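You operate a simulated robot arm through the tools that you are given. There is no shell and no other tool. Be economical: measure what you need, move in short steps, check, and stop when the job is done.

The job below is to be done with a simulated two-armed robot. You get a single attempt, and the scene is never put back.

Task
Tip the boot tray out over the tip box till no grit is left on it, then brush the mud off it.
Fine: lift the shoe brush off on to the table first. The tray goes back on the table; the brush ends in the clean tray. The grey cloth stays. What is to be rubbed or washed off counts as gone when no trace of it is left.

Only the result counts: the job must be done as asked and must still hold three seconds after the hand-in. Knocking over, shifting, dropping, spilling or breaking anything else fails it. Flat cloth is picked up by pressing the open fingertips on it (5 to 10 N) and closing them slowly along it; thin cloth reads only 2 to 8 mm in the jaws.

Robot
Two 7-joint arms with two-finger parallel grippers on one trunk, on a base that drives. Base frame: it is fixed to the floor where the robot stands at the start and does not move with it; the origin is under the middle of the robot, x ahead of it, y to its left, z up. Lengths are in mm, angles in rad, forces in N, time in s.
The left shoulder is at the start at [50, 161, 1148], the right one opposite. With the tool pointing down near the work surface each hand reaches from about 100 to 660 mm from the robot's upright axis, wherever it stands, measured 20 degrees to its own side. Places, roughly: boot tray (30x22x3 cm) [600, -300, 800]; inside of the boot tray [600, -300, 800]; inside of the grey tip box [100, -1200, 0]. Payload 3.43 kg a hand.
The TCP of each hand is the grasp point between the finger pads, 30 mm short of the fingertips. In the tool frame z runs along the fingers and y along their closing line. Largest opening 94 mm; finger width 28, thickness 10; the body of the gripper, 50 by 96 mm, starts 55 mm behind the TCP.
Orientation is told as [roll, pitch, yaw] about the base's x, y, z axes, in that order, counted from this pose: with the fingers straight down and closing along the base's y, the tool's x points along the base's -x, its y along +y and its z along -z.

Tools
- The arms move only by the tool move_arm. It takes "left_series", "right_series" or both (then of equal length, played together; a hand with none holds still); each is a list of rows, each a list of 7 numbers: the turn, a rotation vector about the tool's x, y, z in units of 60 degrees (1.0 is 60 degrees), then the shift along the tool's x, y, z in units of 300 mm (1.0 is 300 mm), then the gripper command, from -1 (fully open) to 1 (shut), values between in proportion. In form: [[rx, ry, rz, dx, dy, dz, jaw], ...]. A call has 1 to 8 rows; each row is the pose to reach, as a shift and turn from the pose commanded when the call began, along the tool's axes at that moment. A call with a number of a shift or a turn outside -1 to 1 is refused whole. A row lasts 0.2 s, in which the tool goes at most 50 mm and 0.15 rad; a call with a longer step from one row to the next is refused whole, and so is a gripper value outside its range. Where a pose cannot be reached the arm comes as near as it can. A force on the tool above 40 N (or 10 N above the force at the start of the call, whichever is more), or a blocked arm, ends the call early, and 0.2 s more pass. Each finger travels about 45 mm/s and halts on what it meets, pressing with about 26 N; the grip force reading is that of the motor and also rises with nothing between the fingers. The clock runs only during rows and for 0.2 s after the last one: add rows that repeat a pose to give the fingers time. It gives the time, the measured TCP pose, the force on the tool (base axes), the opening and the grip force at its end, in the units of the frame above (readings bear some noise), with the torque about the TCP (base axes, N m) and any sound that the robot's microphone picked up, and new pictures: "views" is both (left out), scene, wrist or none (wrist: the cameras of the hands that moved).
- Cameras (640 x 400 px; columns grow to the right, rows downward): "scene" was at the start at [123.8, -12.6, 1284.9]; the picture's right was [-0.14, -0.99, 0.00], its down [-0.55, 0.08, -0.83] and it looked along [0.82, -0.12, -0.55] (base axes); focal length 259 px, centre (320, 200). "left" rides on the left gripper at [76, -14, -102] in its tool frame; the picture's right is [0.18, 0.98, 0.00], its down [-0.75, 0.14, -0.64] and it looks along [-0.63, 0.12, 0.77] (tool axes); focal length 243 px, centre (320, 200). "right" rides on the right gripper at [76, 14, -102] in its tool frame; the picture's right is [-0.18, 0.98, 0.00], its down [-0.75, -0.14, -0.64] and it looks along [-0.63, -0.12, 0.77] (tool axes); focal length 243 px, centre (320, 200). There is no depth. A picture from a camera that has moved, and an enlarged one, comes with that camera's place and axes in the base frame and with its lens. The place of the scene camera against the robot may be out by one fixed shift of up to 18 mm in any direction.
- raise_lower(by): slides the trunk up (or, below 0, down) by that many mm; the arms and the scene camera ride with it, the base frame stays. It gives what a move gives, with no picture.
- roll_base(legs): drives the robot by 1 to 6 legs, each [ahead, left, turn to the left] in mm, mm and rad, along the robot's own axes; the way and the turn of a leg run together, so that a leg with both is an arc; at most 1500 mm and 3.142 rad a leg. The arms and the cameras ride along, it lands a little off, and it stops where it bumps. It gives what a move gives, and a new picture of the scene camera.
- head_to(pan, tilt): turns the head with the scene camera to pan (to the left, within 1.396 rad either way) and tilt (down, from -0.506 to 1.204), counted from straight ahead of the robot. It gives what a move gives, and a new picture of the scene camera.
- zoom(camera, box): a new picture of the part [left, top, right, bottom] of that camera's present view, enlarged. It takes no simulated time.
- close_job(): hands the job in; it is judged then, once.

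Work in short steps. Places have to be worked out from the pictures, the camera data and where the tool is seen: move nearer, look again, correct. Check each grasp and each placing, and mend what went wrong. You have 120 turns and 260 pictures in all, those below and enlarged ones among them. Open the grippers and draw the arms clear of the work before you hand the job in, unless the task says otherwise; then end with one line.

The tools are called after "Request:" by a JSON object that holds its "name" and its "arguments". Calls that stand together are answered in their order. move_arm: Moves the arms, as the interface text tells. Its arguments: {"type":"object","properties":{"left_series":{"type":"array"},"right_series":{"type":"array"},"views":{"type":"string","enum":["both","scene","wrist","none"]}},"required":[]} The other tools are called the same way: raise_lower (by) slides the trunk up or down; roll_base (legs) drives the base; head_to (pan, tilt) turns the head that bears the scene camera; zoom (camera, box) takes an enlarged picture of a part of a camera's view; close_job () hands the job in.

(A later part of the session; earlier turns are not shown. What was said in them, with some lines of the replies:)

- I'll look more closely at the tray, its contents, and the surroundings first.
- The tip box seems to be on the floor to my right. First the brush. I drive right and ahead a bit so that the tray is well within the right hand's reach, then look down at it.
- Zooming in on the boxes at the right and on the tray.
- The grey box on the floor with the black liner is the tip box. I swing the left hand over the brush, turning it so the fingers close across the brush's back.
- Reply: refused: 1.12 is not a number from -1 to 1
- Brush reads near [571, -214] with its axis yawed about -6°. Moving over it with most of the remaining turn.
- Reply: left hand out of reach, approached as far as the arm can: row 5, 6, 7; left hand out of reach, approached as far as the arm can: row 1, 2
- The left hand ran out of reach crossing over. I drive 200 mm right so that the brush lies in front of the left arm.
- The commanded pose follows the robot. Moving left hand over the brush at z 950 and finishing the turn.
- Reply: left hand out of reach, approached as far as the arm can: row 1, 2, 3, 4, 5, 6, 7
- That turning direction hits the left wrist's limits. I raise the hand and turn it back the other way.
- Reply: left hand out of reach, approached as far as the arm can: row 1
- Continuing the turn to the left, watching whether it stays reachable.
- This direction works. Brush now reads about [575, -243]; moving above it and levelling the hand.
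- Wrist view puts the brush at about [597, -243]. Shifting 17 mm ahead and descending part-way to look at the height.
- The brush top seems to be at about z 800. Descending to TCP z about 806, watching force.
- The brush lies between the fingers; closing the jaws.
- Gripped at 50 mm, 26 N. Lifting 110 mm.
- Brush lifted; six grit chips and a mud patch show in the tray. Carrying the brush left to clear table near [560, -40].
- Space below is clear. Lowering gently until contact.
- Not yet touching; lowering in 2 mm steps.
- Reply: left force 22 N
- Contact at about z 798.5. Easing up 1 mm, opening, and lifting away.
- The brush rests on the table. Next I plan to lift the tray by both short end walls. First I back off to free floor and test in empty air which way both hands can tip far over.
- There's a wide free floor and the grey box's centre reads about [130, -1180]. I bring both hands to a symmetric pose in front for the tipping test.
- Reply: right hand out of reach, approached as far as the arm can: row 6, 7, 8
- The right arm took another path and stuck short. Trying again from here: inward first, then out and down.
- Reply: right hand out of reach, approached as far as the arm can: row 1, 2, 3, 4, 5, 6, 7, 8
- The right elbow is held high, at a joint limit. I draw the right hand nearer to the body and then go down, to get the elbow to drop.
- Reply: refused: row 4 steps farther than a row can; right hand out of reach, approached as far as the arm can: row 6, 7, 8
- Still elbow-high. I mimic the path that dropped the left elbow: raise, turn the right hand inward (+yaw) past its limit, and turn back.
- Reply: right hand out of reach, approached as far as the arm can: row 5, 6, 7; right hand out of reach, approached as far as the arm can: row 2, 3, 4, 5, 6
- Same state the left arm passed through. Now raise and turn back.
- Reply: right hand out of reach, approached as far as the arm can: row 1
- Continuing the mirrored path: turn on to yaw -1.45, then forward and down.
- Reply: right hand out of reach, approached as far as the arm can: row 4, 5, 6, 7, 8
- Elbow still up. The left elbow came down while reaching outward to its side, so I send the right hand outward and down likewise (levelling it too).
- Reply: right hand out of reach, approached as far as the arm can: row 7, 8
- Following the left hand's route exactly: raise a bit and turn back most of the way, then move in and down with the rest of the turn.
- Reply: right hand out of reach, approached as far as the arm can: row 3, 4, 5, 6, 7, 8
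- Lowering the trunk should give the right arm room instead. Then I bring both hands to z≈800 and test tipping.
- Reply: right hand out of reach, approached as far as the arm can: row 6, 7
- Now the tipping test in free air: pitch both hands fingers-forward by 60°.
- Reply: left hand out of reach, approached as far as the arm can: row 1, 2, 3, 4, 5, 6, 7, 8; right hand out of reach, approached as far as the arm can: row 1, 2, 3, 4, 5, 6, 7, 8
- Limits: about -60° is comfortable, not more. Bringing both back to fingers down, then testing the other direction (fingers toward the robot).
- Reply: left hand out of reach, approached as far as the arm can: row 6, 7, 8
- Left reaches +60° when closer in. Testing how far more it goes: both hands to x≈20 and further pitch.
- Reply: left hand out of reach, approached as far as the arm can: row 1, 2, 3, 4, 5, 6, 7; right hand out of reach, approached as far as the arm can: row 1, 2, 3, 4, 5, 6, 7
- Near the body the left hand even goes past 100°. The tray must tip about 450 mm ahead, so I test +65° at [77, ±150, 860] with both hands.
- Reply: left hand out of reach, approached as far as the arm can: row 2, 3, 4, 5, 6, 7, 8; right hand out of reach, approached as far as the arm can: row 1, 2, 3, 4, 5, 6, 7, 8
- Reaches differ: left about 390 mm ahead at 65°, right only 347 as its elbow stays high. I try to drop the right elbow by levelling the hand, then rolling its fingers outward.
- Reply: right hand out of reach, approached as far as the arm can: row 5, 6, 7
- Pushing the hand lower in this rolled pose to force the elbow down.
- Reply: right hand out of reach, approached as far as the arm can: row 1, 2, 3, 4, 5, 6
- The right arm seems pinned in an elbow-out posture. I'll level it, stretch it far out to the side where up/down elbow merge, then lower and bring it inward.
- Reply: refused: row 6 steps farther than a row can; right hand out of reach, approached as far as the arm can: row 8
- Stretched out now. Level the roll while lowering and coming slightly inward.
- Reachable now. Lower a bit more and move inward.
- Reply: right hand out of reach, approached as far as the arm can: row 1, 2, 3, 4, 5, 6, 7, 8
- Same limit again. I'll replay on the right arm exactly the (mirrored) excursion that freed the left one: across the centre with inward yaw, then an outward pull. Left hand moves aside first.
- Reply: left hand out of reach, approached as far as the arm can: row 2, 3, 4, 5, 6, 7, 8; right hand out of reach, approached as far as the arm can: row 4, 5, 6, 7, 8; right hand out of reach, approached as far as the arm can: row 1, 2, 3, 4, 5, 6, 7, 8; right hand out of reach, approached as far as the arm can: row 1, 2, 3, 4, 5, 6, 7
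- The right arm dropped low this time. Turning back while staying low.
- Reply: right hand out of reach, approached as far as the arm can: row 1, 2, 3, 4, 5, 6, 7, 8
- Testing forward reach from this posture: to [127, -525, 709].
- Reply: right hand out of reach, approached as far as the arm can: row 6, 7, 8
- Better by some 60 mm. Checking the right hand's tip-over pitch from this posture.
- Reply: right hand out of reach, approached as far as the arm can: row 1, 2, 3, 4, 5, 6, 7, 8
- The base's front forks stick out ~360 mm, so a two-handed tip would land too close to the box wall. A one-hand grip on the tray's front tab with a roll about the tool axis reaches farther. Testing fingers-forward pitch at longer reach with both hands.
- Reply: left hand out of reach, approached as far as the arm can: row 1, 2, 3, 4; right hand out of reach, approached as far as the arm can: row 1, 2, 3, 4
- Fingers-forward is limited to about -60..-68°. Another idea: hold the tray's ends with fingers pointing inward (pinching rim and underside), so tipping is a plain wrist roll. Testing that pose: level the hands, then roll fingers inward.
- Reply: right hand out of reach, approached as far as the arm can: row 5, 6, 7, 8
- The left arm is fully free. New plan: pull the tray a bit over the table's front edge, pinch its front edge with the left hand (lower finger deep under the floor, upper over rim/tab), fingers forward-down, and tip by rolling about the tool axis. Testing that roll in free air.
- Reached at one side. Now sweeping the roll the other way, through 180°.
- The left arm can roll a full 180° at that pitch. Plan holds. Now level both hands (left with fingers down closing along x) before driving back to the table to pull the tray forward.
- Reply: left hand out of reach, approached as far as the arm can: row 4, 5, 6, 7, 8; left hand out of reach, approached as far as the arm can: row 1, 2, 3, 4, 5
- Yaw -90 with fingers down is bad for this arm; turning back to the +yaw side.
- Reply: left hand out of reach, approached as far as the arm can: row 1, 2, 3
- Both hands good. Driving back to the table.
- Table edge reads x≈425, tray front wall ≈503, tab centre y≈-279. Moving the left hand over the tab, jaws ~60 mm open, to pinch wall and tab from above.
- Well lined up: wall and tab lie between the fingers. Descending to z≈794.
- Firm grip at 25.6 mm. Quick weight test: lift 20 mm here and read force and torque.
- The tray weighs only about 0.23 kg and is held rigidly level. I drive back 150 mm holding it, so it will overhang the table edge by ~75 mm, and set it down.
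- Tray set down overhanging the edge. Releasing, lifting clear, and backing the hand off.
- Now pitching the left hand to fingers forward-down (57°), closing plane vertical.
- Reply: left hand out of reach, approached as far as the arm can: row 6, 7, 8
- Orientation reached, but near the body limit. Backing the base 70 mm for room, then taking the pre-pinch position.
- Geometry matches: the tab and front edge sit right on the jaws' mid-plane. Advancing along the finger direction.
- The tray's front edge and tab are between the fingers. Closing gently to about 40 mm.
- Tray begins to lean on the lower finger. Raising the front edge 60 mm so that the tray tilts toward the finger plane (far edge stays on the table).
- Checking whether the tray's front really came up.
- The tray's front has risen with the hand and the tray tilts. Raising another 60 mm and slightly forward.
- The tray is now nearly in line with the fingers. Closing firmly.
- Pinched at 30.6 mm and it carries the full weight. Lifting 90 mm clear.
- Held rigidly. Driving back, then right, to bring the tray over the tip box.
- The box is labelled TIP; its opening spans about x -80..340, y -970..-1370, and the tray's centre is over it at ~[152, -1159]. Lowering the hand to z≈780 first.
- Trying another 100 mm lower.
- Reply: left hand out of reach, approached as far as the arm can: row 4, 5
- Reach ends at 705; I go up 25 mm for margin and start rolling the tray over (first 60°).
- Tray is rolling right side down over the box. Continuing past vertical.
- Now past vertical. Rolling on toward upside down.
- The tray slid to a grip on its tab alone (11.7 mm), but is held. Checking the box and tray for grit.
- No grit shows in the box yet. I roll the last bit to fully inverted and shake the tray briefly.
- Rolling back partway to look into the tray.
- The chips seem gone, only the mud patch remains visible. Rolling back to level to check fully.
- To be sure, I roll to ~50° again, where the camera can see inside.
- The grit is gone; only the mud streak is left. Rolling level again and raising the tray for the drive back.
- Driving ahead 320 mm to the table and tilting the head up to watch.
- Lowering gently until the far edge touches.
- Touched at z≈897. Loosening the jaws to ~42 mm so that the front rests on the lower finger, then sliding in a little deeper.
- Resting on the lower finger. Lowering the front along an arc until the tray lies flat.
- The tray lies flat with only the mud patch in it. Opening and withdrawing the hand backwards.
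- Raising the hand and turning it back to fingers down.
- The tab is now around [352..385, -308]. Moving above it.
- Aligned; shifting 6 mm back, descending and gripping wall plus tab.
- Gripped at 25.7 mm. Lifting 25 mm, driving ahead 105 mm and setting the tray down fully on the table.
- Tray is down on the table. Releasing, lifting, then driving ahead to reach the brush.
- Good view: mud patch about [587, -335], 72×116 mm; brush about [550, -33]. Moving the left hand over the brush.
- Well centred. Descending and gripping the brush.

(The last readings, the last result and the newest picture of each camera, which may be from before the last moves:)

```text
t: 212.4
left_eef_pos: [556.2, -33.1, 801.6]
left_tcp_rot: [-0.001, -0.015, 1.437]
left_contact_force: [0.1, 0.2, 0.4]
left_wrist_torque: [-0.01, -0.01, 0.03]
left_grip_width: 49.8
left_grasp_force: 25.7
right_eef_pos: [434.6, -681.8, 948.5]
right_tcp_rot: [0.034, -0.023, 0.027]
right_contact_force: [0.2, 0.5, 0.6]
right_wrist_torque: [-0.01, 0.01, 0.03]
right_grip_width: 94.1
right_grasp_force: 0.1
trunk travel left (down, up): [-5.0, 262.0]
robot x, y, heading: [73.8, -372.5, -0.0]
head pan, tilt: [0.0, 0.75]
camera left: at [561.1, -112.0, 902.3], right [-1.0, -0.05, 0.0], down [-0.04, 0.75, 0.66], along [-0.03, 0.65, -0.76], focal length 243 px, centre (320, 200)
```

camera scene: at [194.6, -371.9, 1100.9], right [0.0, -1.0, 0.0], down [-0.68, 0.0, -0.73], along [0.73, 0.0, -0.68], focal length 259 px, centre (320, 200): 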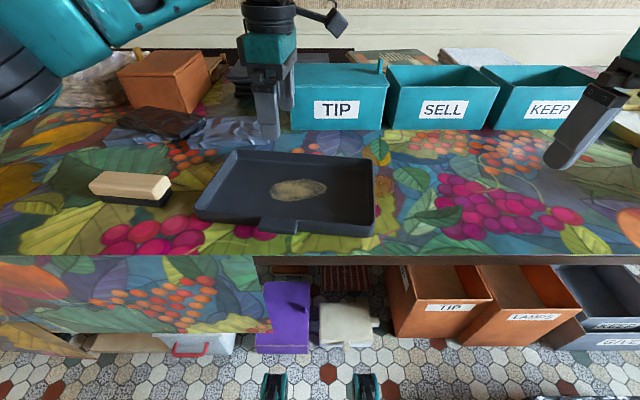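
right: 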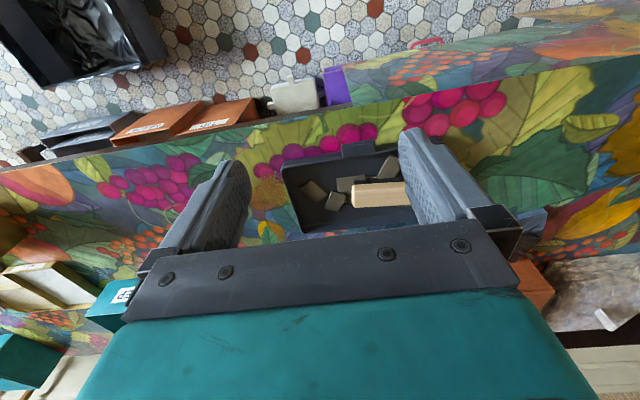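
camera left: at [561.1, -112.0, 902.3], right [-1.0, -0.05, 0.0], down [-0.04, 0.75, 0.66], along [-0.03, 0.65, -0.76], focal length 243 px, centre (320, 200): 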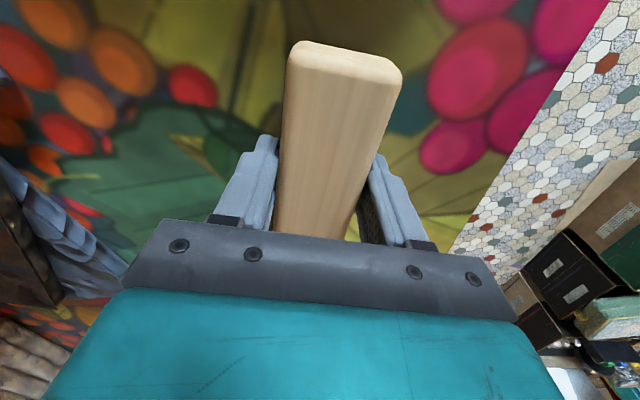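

Gripped. Lifting and carrying the brush over the mud patch.

Request:
{"name": "move_arm", "arguments": {"left_series": [[0, 0, 0, 0, 0, -0.15, 1], [0, 0, 0, 0.1, -0.02, -0.28, 1], [0, 0, 0, 0.25, -0.06, -0.3, 1], [0, 0, 0, 0.4, -0.1, -0.3, 1], [0, 0, 0, 0.55, -0.14, -0.3, 1], [0, 0, 0, 0.7, -0.18, -0.3, 1], [0, 0, 0, 0.85, -0.21, -0.3, 1], [0, 0, 0, 0.984, -0.236, -0.3, 1]]}}

```text
t: 214.2
left_eef_pos: [586.9, -337.3, 885.3]
left_tcp_rot: [0.001, -0.017, 1.437]
left_contact_force: [0.0, -0.5, -0.7]
left_wrist_torque: [-0.02, 0.01, -0.01]
left_grip_width: 49.5
left_grasp_force: 26.2
right_eef_pos: [435.5, -682.4, 947.7]
right_tcp_rot: [0.034, -0.022, 0.028]
right_contact_force: [-0.2, -0.7, -0.8]
right_wrist_torque: [0.01, 0.0, -0.02]
right_grip_width: 94.1
right_grasp_force: 0.2
trunk travel left (down, up): [-5.0, 262.0]
robot x, y, heading: [77.7, -371.7, -0.001]
head pan, tilt: [0.0, 0.75]
camera scene: at [194.5, -372.1, 1100.9], right [0.0, -1.0, 0.0], down [-0.68, 0.0, -0.73], along [0.73, 0.0, -0.68], focal length 259 px, centre (320, 200)
camera left: at [591.2, -416.5, 986.5], right [-1.0, -0.05, 0.0], down [-0.04, 0.75, 0.66], along [-0.03, 0.66, -0.75], focal length 243 px, centre (320, 200)
```

scene: 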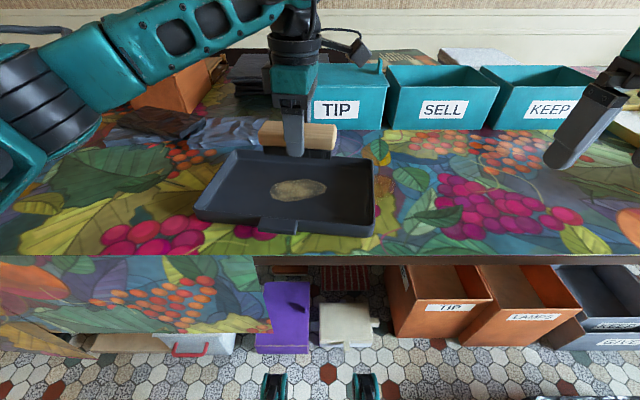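
left: 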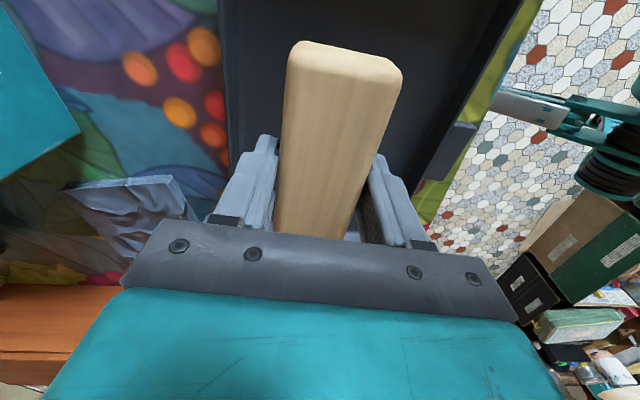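

Descending towards the floor of the tray.

Request:
{"name": "move_arm", "arguments": {"left_series": [[0, 0, 0, 0, 0, 0.09, 1], [0, 0, 0, 0, 0, 0.18, 1], [0, 0, 0, 0, 0, 0.24, 1], [0, 0, 0, 0, 0, 0.258, 1]], "views": "none"}}

Request:
{"name": "move_arm", "arguments": {"left_series": [[0, 0, 0, 0, 0, 0.004, 1], [0, 0, 0, 0, 0, 0.008, 1], [0, 0, 0, 0, 0, 0.012, 1]], "views": "none"}}

```text
t: 215.2
left_eef_pos: [585.6, -335.6, 808.4]
left_tcp_rot: [0.001, -0.018, 1.436]
left_contact_force: [0.3, -0.2, -1.2]
left_wrist_torque: [0.02, 0.03, 0.04]
left_grip_width: 49.9
left_grasp_force: 26.2
right_eef_pos: [434.4, -682.8, 947.7]
right_tcp_rot: [0.035, -0.022, 0.028]
right_contact_force: [0.7, 0.0, -0.5]
right_wrist_torque: [0.01, -0.02, -0.04]
right_grip_width: 94.0
right_grasp_force: 0.1
trunk travel left (down, up): [-5.0, 262.0]
robot x, y, heading: [74.2, -371.9, -0.003]
head pan, tilt: [0.0, 0.75]
```

```text
t: 216.0
left_eef_pos: [586.4, -335.1, 806.7]
left_tcp_rot: [-0.002, -0.016, 1.436]
left_contact_force: [0.6, -0.5, 3.9]
left_wrist_torque: [0.26, 0.04, -0.03]
left_grip_width: 49.8
left_grasp_force: 26.6
right_eef_pos: [435.6, -683.4, 949.4]
right_tcp_rot: [0.036, -0.023, 0.028]
right_contact_force: [0.7, 0.2, 0.5]
right_wrist_torque: [0.0, -0.02, 0.0]
right_grip_width: 93.9
right_grasp_force: 0.1
trunk travel left (down, up): [-5.0, 262.0]
robot x, y, heading: [75.0, -368.8, -0.003]
head pan, tilt: [0.0, 0.75]
```

Contact with ~5 N. Stroking back and forth along x.

Request:
{"name": "move_arm", "arguments": {"left_series": [[0, 0, 0, 0, 0.06, 0.002, 1], [0, 0, 0, 0, 0.12, 0.002, 1], [0, 0, 0, 0, 0.03, 0.002, 1], [0, 0, 0, 0, -0.06, 0.002, 1], [0, 0, 0, 0, -0.13, 0.002, 1], [0, 0, 0, 0, -0.05, 0.002, 1], [0, 0, 0, 0, 0.04, 0.002, 1], [0, 0, 0, 0, 0.12, 0.002, 1]]}}

```text
t: 217.8
left_eef_pos: [552.1, -330.8, 805.5]
left_tcp_rot: [-0.003, -0.019, 1.438]
left_contact_force: [4.9, -0.4, 17.9]
left_wrist_torque: [0.0, -0.1, -0.09]
left_grip_width: 49.9
left_grasp_force: 26.0
right_eef_pos: [434.2, -682.2, 949.3]
right_tcp_rot: [0.034, -0.022, 0.031]
right_contact_force: [-0.1, 0.3, 1.1]
right_wrist_torque: [0.02, 0.0, 0.02]
right_grip_width: 93.9
right_grasp_force: 0.1
trunk travel left (down, up): [-5.0, 262.0]
robot x, y, heading: [74.1, -369.6, 0.001]
head pan, tilt: [0.0, 0.75]
camera scene: at [193.8, -372.0, 1101.1], right [0.0, -1.0, 0.0], down [-0.68, 0.0, -0.73], along [0.73, 0.0, -0.68], focal length 259 px, centre (320, 200)
camera left: at [555.4, -409.0, 907.2], right [-1.0, -0.05, -0.01], down [-0.04, 0.75, 0.65], along [-0.03, 0.65, -0.76], focal length 243 px, centre (320, 200)
```

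scene: 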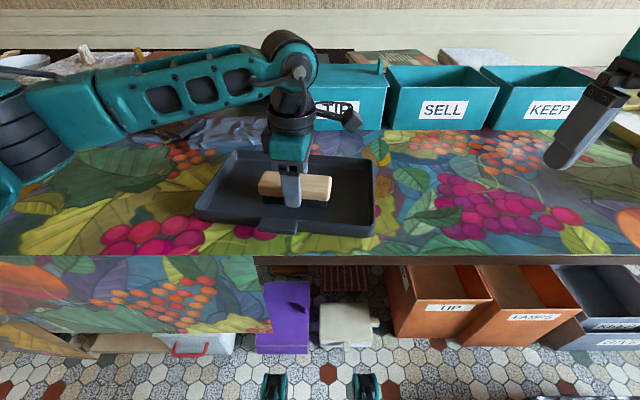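
left: 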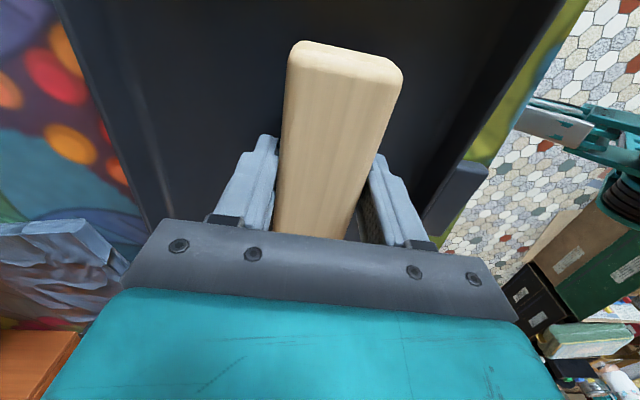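

The tray stays put. Lifting to look at the result.

Request:
{"name": "move_arm", "arguments": {"left_series": [[0, 0, 0, 0, 0, -0.1, 1], [0, 0, 0, 0, -0.1, -0.22, 1], [0, 0, 0, 0, -0.22, -0.3, 1], [0, 0, 0, 0, -0.35, -0.3, 1]], "views": "scene"}}

Request:
{"name": "zoom", "arguments": {"camera": "scene", "box": [185, 130, 385, 245]}}

```text
t: 218.8
left_eef_pos: [653.8, -346.9, 895.5]
left_tcp_rot: [0.003, -0.018, 1.432]
left_contact_force: [0.6, -0.3, -1.0]
left_wrist_torque: [-0.02, -0.01, 0.0]
left_grip_width: 49.8
left_grasp_force: 26.0
right_eef_pos: [435.5, -682.8, 948.4]
right_tcp_rot: [0.036, -0.023, 0.028]
right_contact_force: [0.6, -0.3, 0.6]
right_wrist_torque: [0.0, -0.03, -0.02]
right_grip_width: 94.2
right_grasp_force: 0.0
trunk travel left (down, up): [-5.0, 262.0]
robot x, y, heading: [74.0, -375.3, -0.001]
head pan, tilt: [0.0, 0.75]
camera scene: at [194.5, -372.2, 1100.9], right [0.0, -1.0, 0.0], down [-0.68, 0.0, -0.73], along [0.73, 0.0, -0.68], focal length 259 px, centre (320, 200)
```

scene: 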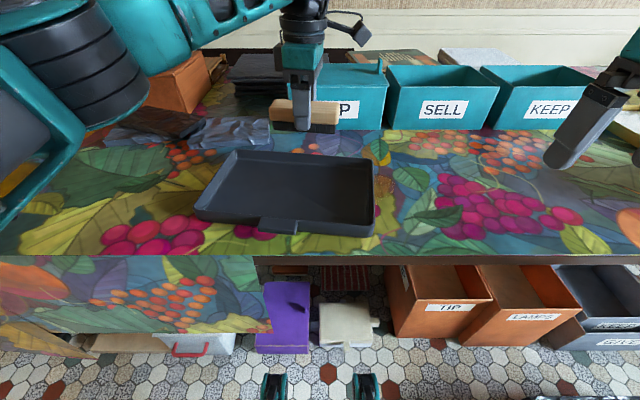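

```text
3.20 times, centred on (285, 188) of scene
camera zoom: at [194.5, -372.2, 1100.9], right [0.0, -1.0, 0.0], down [-0.68, 0.0, -0.73], along [0.73, 0.0, -0.68], focal length 829 px, centre (432, 240)
```

zoom: 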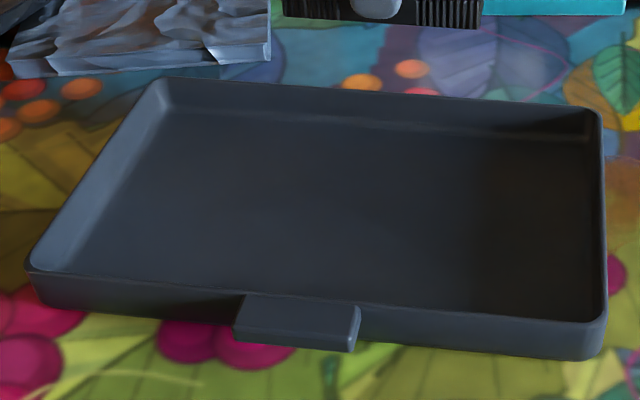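

The mud is completely gone. Now placing the brush in the middle of the clean tray.

Request:
{"name": "move_arm", "arguments": {"left_series": [[0, 0, 0, -0.025, 0.08, 0, 1], [0, 0, 0, -0.05, 0.16, 0, 1], [0, 0, 0, -0.075, 0.232, 0, 1], [0, 0, 0, -0.075, 0.232, 0.1, 1], [0, 0, 0, -0.075, 0.232, 0.2, 1], [0, 0, 0, -0.075, 0.232, 0.27, 1], [0, 0, 0, -0.075, 0.232, 0.288, 1]], "views": "none"}}

Request:
{"name": "move_arm", "arguments": {"left_series": [[0, 0, 0, 0, 0, 0.004, 1], [0, 0, 0, 0, 0, 0.008, 1], [0, 0, 0, 0, 0, 0.011, 1]], "views": "none"}}

```text
t: 220.4
left_eef_pos: [588.2, -313.0, 807.3]
left_tcp_rot: [-0.001, -0.017, 1.437]
left_contact_force: [0.1, -0.3, -1.2]
left_wrist_torque: [0.01, 0.0, 0.02]
left_grip_width: 49.9
left_grasp_force: 25.7
right_eef_pos: [435.2, -682.6, 948.2]
right_tcp_rot: [0.034, -0.023, 0.029]
right_contact_force: [1.0, -0.1, 0.5]
right_wrist_torque: [0.0, 0.0, 0.01]
right_grip_width: 93.9
right_grasp_force: 0.0
trunk travel left (down, up): [-5.0, 262.0]
robot x, y, heading: [73.9, -372.4, -0.003]
head pan, tilt: [0.0, 0.75]
```

```text
t: 221.2
left_eef_pos: [588.2, -311.9, 805.4]
left_tcp_rot: [-0.003, -0.017, 1.435]
left_contact_force: [-0.8, 1.0, 2.6]
left_wrist_torque: [-0.1, 0.02, -0.02]
left_grip_width: 49.8
left_grasp_force: 26.0
right_eef_pos: [434.9, -683.3, 948.7]
right_tcp_rot: [0.034, -0.022, 0.028]
right_contact_force: [-0.5, 0.3, 0.3]
right_wrist_torque: [-0.01, 0.02, 0.01]
right_grip_width: 94.0
right_grasp_force: 0.0
trunk travel left (down, up): [-5.0, 262.0]
robot x, y, heading: [78.5, -373.6, 0.001]
head pan, tilt: [0.0, 0.75]
```

Touching down. Opening and drawing the hand straight up.

Request:
{"name": "move_arm", "arguments": {"left_series": [[0, 0, 0, 0, 0, 0, 0.0], [0, 0, 0, 0, 0, 0, -0.5], [0, 0, 0, 0, 0, 0, -1], [0, 0, 0, 0, 0, 0, -1], [0, 0, 0, 0, 0, -0.12, -1], [0, 0, 0, 0, 0, -0.26, -1], [0, 0, 0, 0, 0, -0.4, -1], [0, 0, 0, 0, 0, -0.54, -1]], "views": "none"}}

Request:
{"name": "roll_base", "arguments": {"legs": [[-250, 0, 0]]}}

Request:
{"name": "zoom", "arguments": {"camera": "scene", "box": [170, 40, 430, 210]}}

```text
t: 223.0
left_eef_pos: [588.5, -315.9, 968.6]
left_tcp_rot: [0.002, -0.018, 1.437]
left_contact_force: [-0.3, 0.0, -0.8]
left_wrist_torque: [0.0, 0.02, 0.01]
left_grip_width: 93.6
left_grasp_force: 0.1
right_eef_pos: [436.4, -683.6, 948.6]
right_tcp_rot: [0.036, -0.022, 0.03]
right_contact_force: [-1.4, -0.1, -0.2]
right_wrist_torque: [-0.01, -0.04, 0.01]
right_grip_width: 93.8
right_grasp_force: 0.1
trunk travel left (down, up): [-5.0, 262.0]
robot x, y, heading: [74.6, -368.7, -0.004]
head pan, tilt: [0.0, 0.75]
```

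```text
t: 224.8
left_eef_pos: [340.4, -314.9, 967.1]
left_tcp_rot: [0.001, -0.017, 1.436]
left_contact_force: [0.0, 0.5, 0.4]
left_wrist_torque: [0.03, 0.04, 0.01]
left_grip_width: 93.9
left_grasp_force: 0.1
right_eef_pos: [187.1, -682.3, 947.9]
right_tcp_rot: [0.034, -0.023, 0.029]
right_contact_force: [-0.9, 0.0, 0.1]
right_wrist_torque: [0.0, 0.01, -0.05]
right_grip_width: 93.9
right_grasp_force: 0.1
trunk travel left (down, up): [-5.0, 262.0]
robot x, y, heading: [-171.5, -371.0, 0.0]
head pan, tilt: [0.0, 0.75]
camera scene: at [-53.8, -371.5, 1101.0], right [0.0, -1.0, 0.0], down [-0.68, 0.0, -0.73], along [0.73, 0.0, -0.68], focal length 259 px, centre (320, 200)
```

scene: 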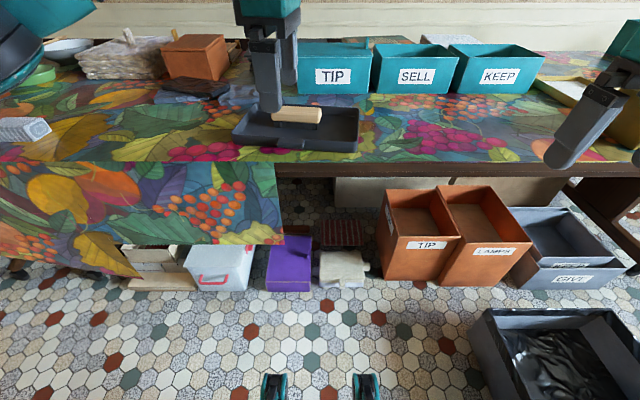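

```text
2.35 times, centred on (300, 125) of scene
camera zoom: at [-53.8, -371.5, 1101.0], right [0.0, -1.0, 0.0], down [-0.68, 0.0, -0.73], along [0.73, 0.0, -0.68], focal length 609 px, centre (367, 376)
```

zoom: 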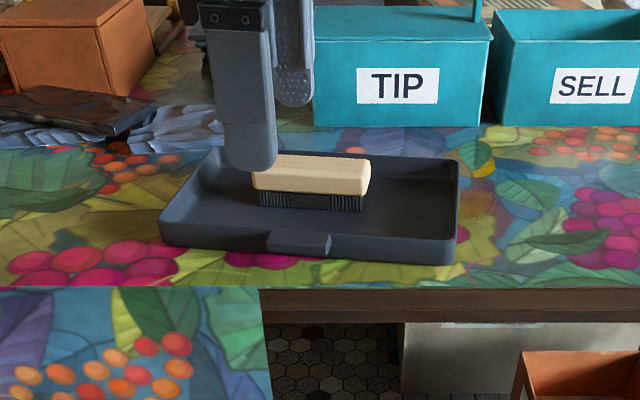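

The brush sits in the clean tray. A last check for stray grit around the tip box.

Request:
{"name": "head_to", "arguments": {"pan": -0.9, "tilt": 0.85}}

Request:
{"name": "zoom", "arguments": {"camera": "scene", "box": [120, 100, 400, 300]}}

```text
t: 226.1
left_eef_pos: [340.9, -313.6, 966.7]
left_tcp_rot: [0.0, -0.02, 1.436]
left_contact_force: [-0.2, 0.6, 0.6]
left_wrist_torque: [0.01, -0.01, 0.0]
left_grip_width: 94.0
left_grasp_force: 0.0
right_eef_pos: [186.4, -682.4, 948.1]
right_tcp_rot: [0.035, -0.022, 0.028]
right_contact_force: [-0.4, 0.0, -0.6]
right_wrist_torque: [-0.01, 0.0, -0.01]
right_grip_width: 94.0
right_grasp_force: 0.0
trunk travel left (down, up): [-5.0, 262.0]
robot x, y, heading: [-169.9, -371.6, 0.004]
head pan, tilt: [-0.901, 0.85]
camera scene: at [-88.0, -432.7, 1092.9], right [-0.78, -0.62, 0.0], down [-0.47, 0.59, -0.66], along [0.41, -0.52, -0.75], focal length 259 px, centre (320, 200)
```

scene: 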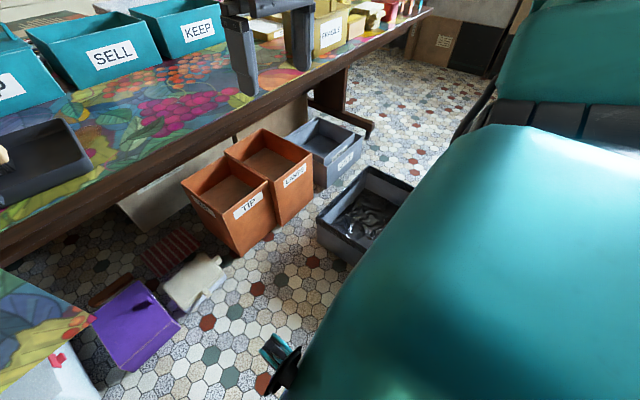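

```text
2.00 times, centred on (260, 200) of scene
camera zoom: at [-88.0, -432.7, 1092.9], right [-0.78, -0.62, 0.0], down [-0.47, 0.59, -0.66], along [0.41, -0.52, -0.75], focal length 518 px, centre (440, 200)
```

zoom: 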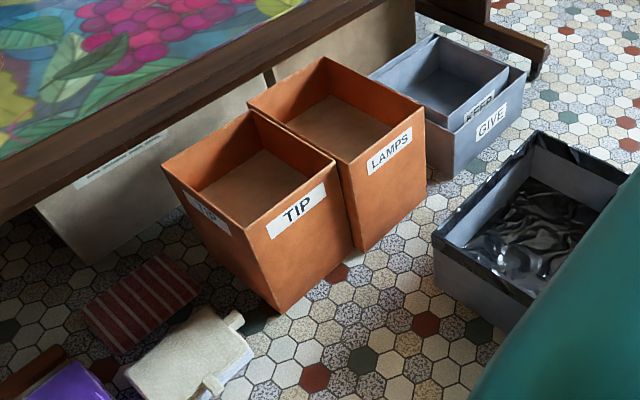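

There's no stray grit anywhere, the grippers are open and the arms are clear of the work. Handing in.

Request:
{"name": "close_job", "arguments": {}}

```text
The job is handed in.
```

I tipped the grit off over the grey tip box, brushed the mud off with no trace left, and put the tray back on the table with the shoe brush in it; the grey cloth was never touched. The chips can't be made out on the box's black liner, but none are left on the tray, on the floor in view or in the boxes nearby.
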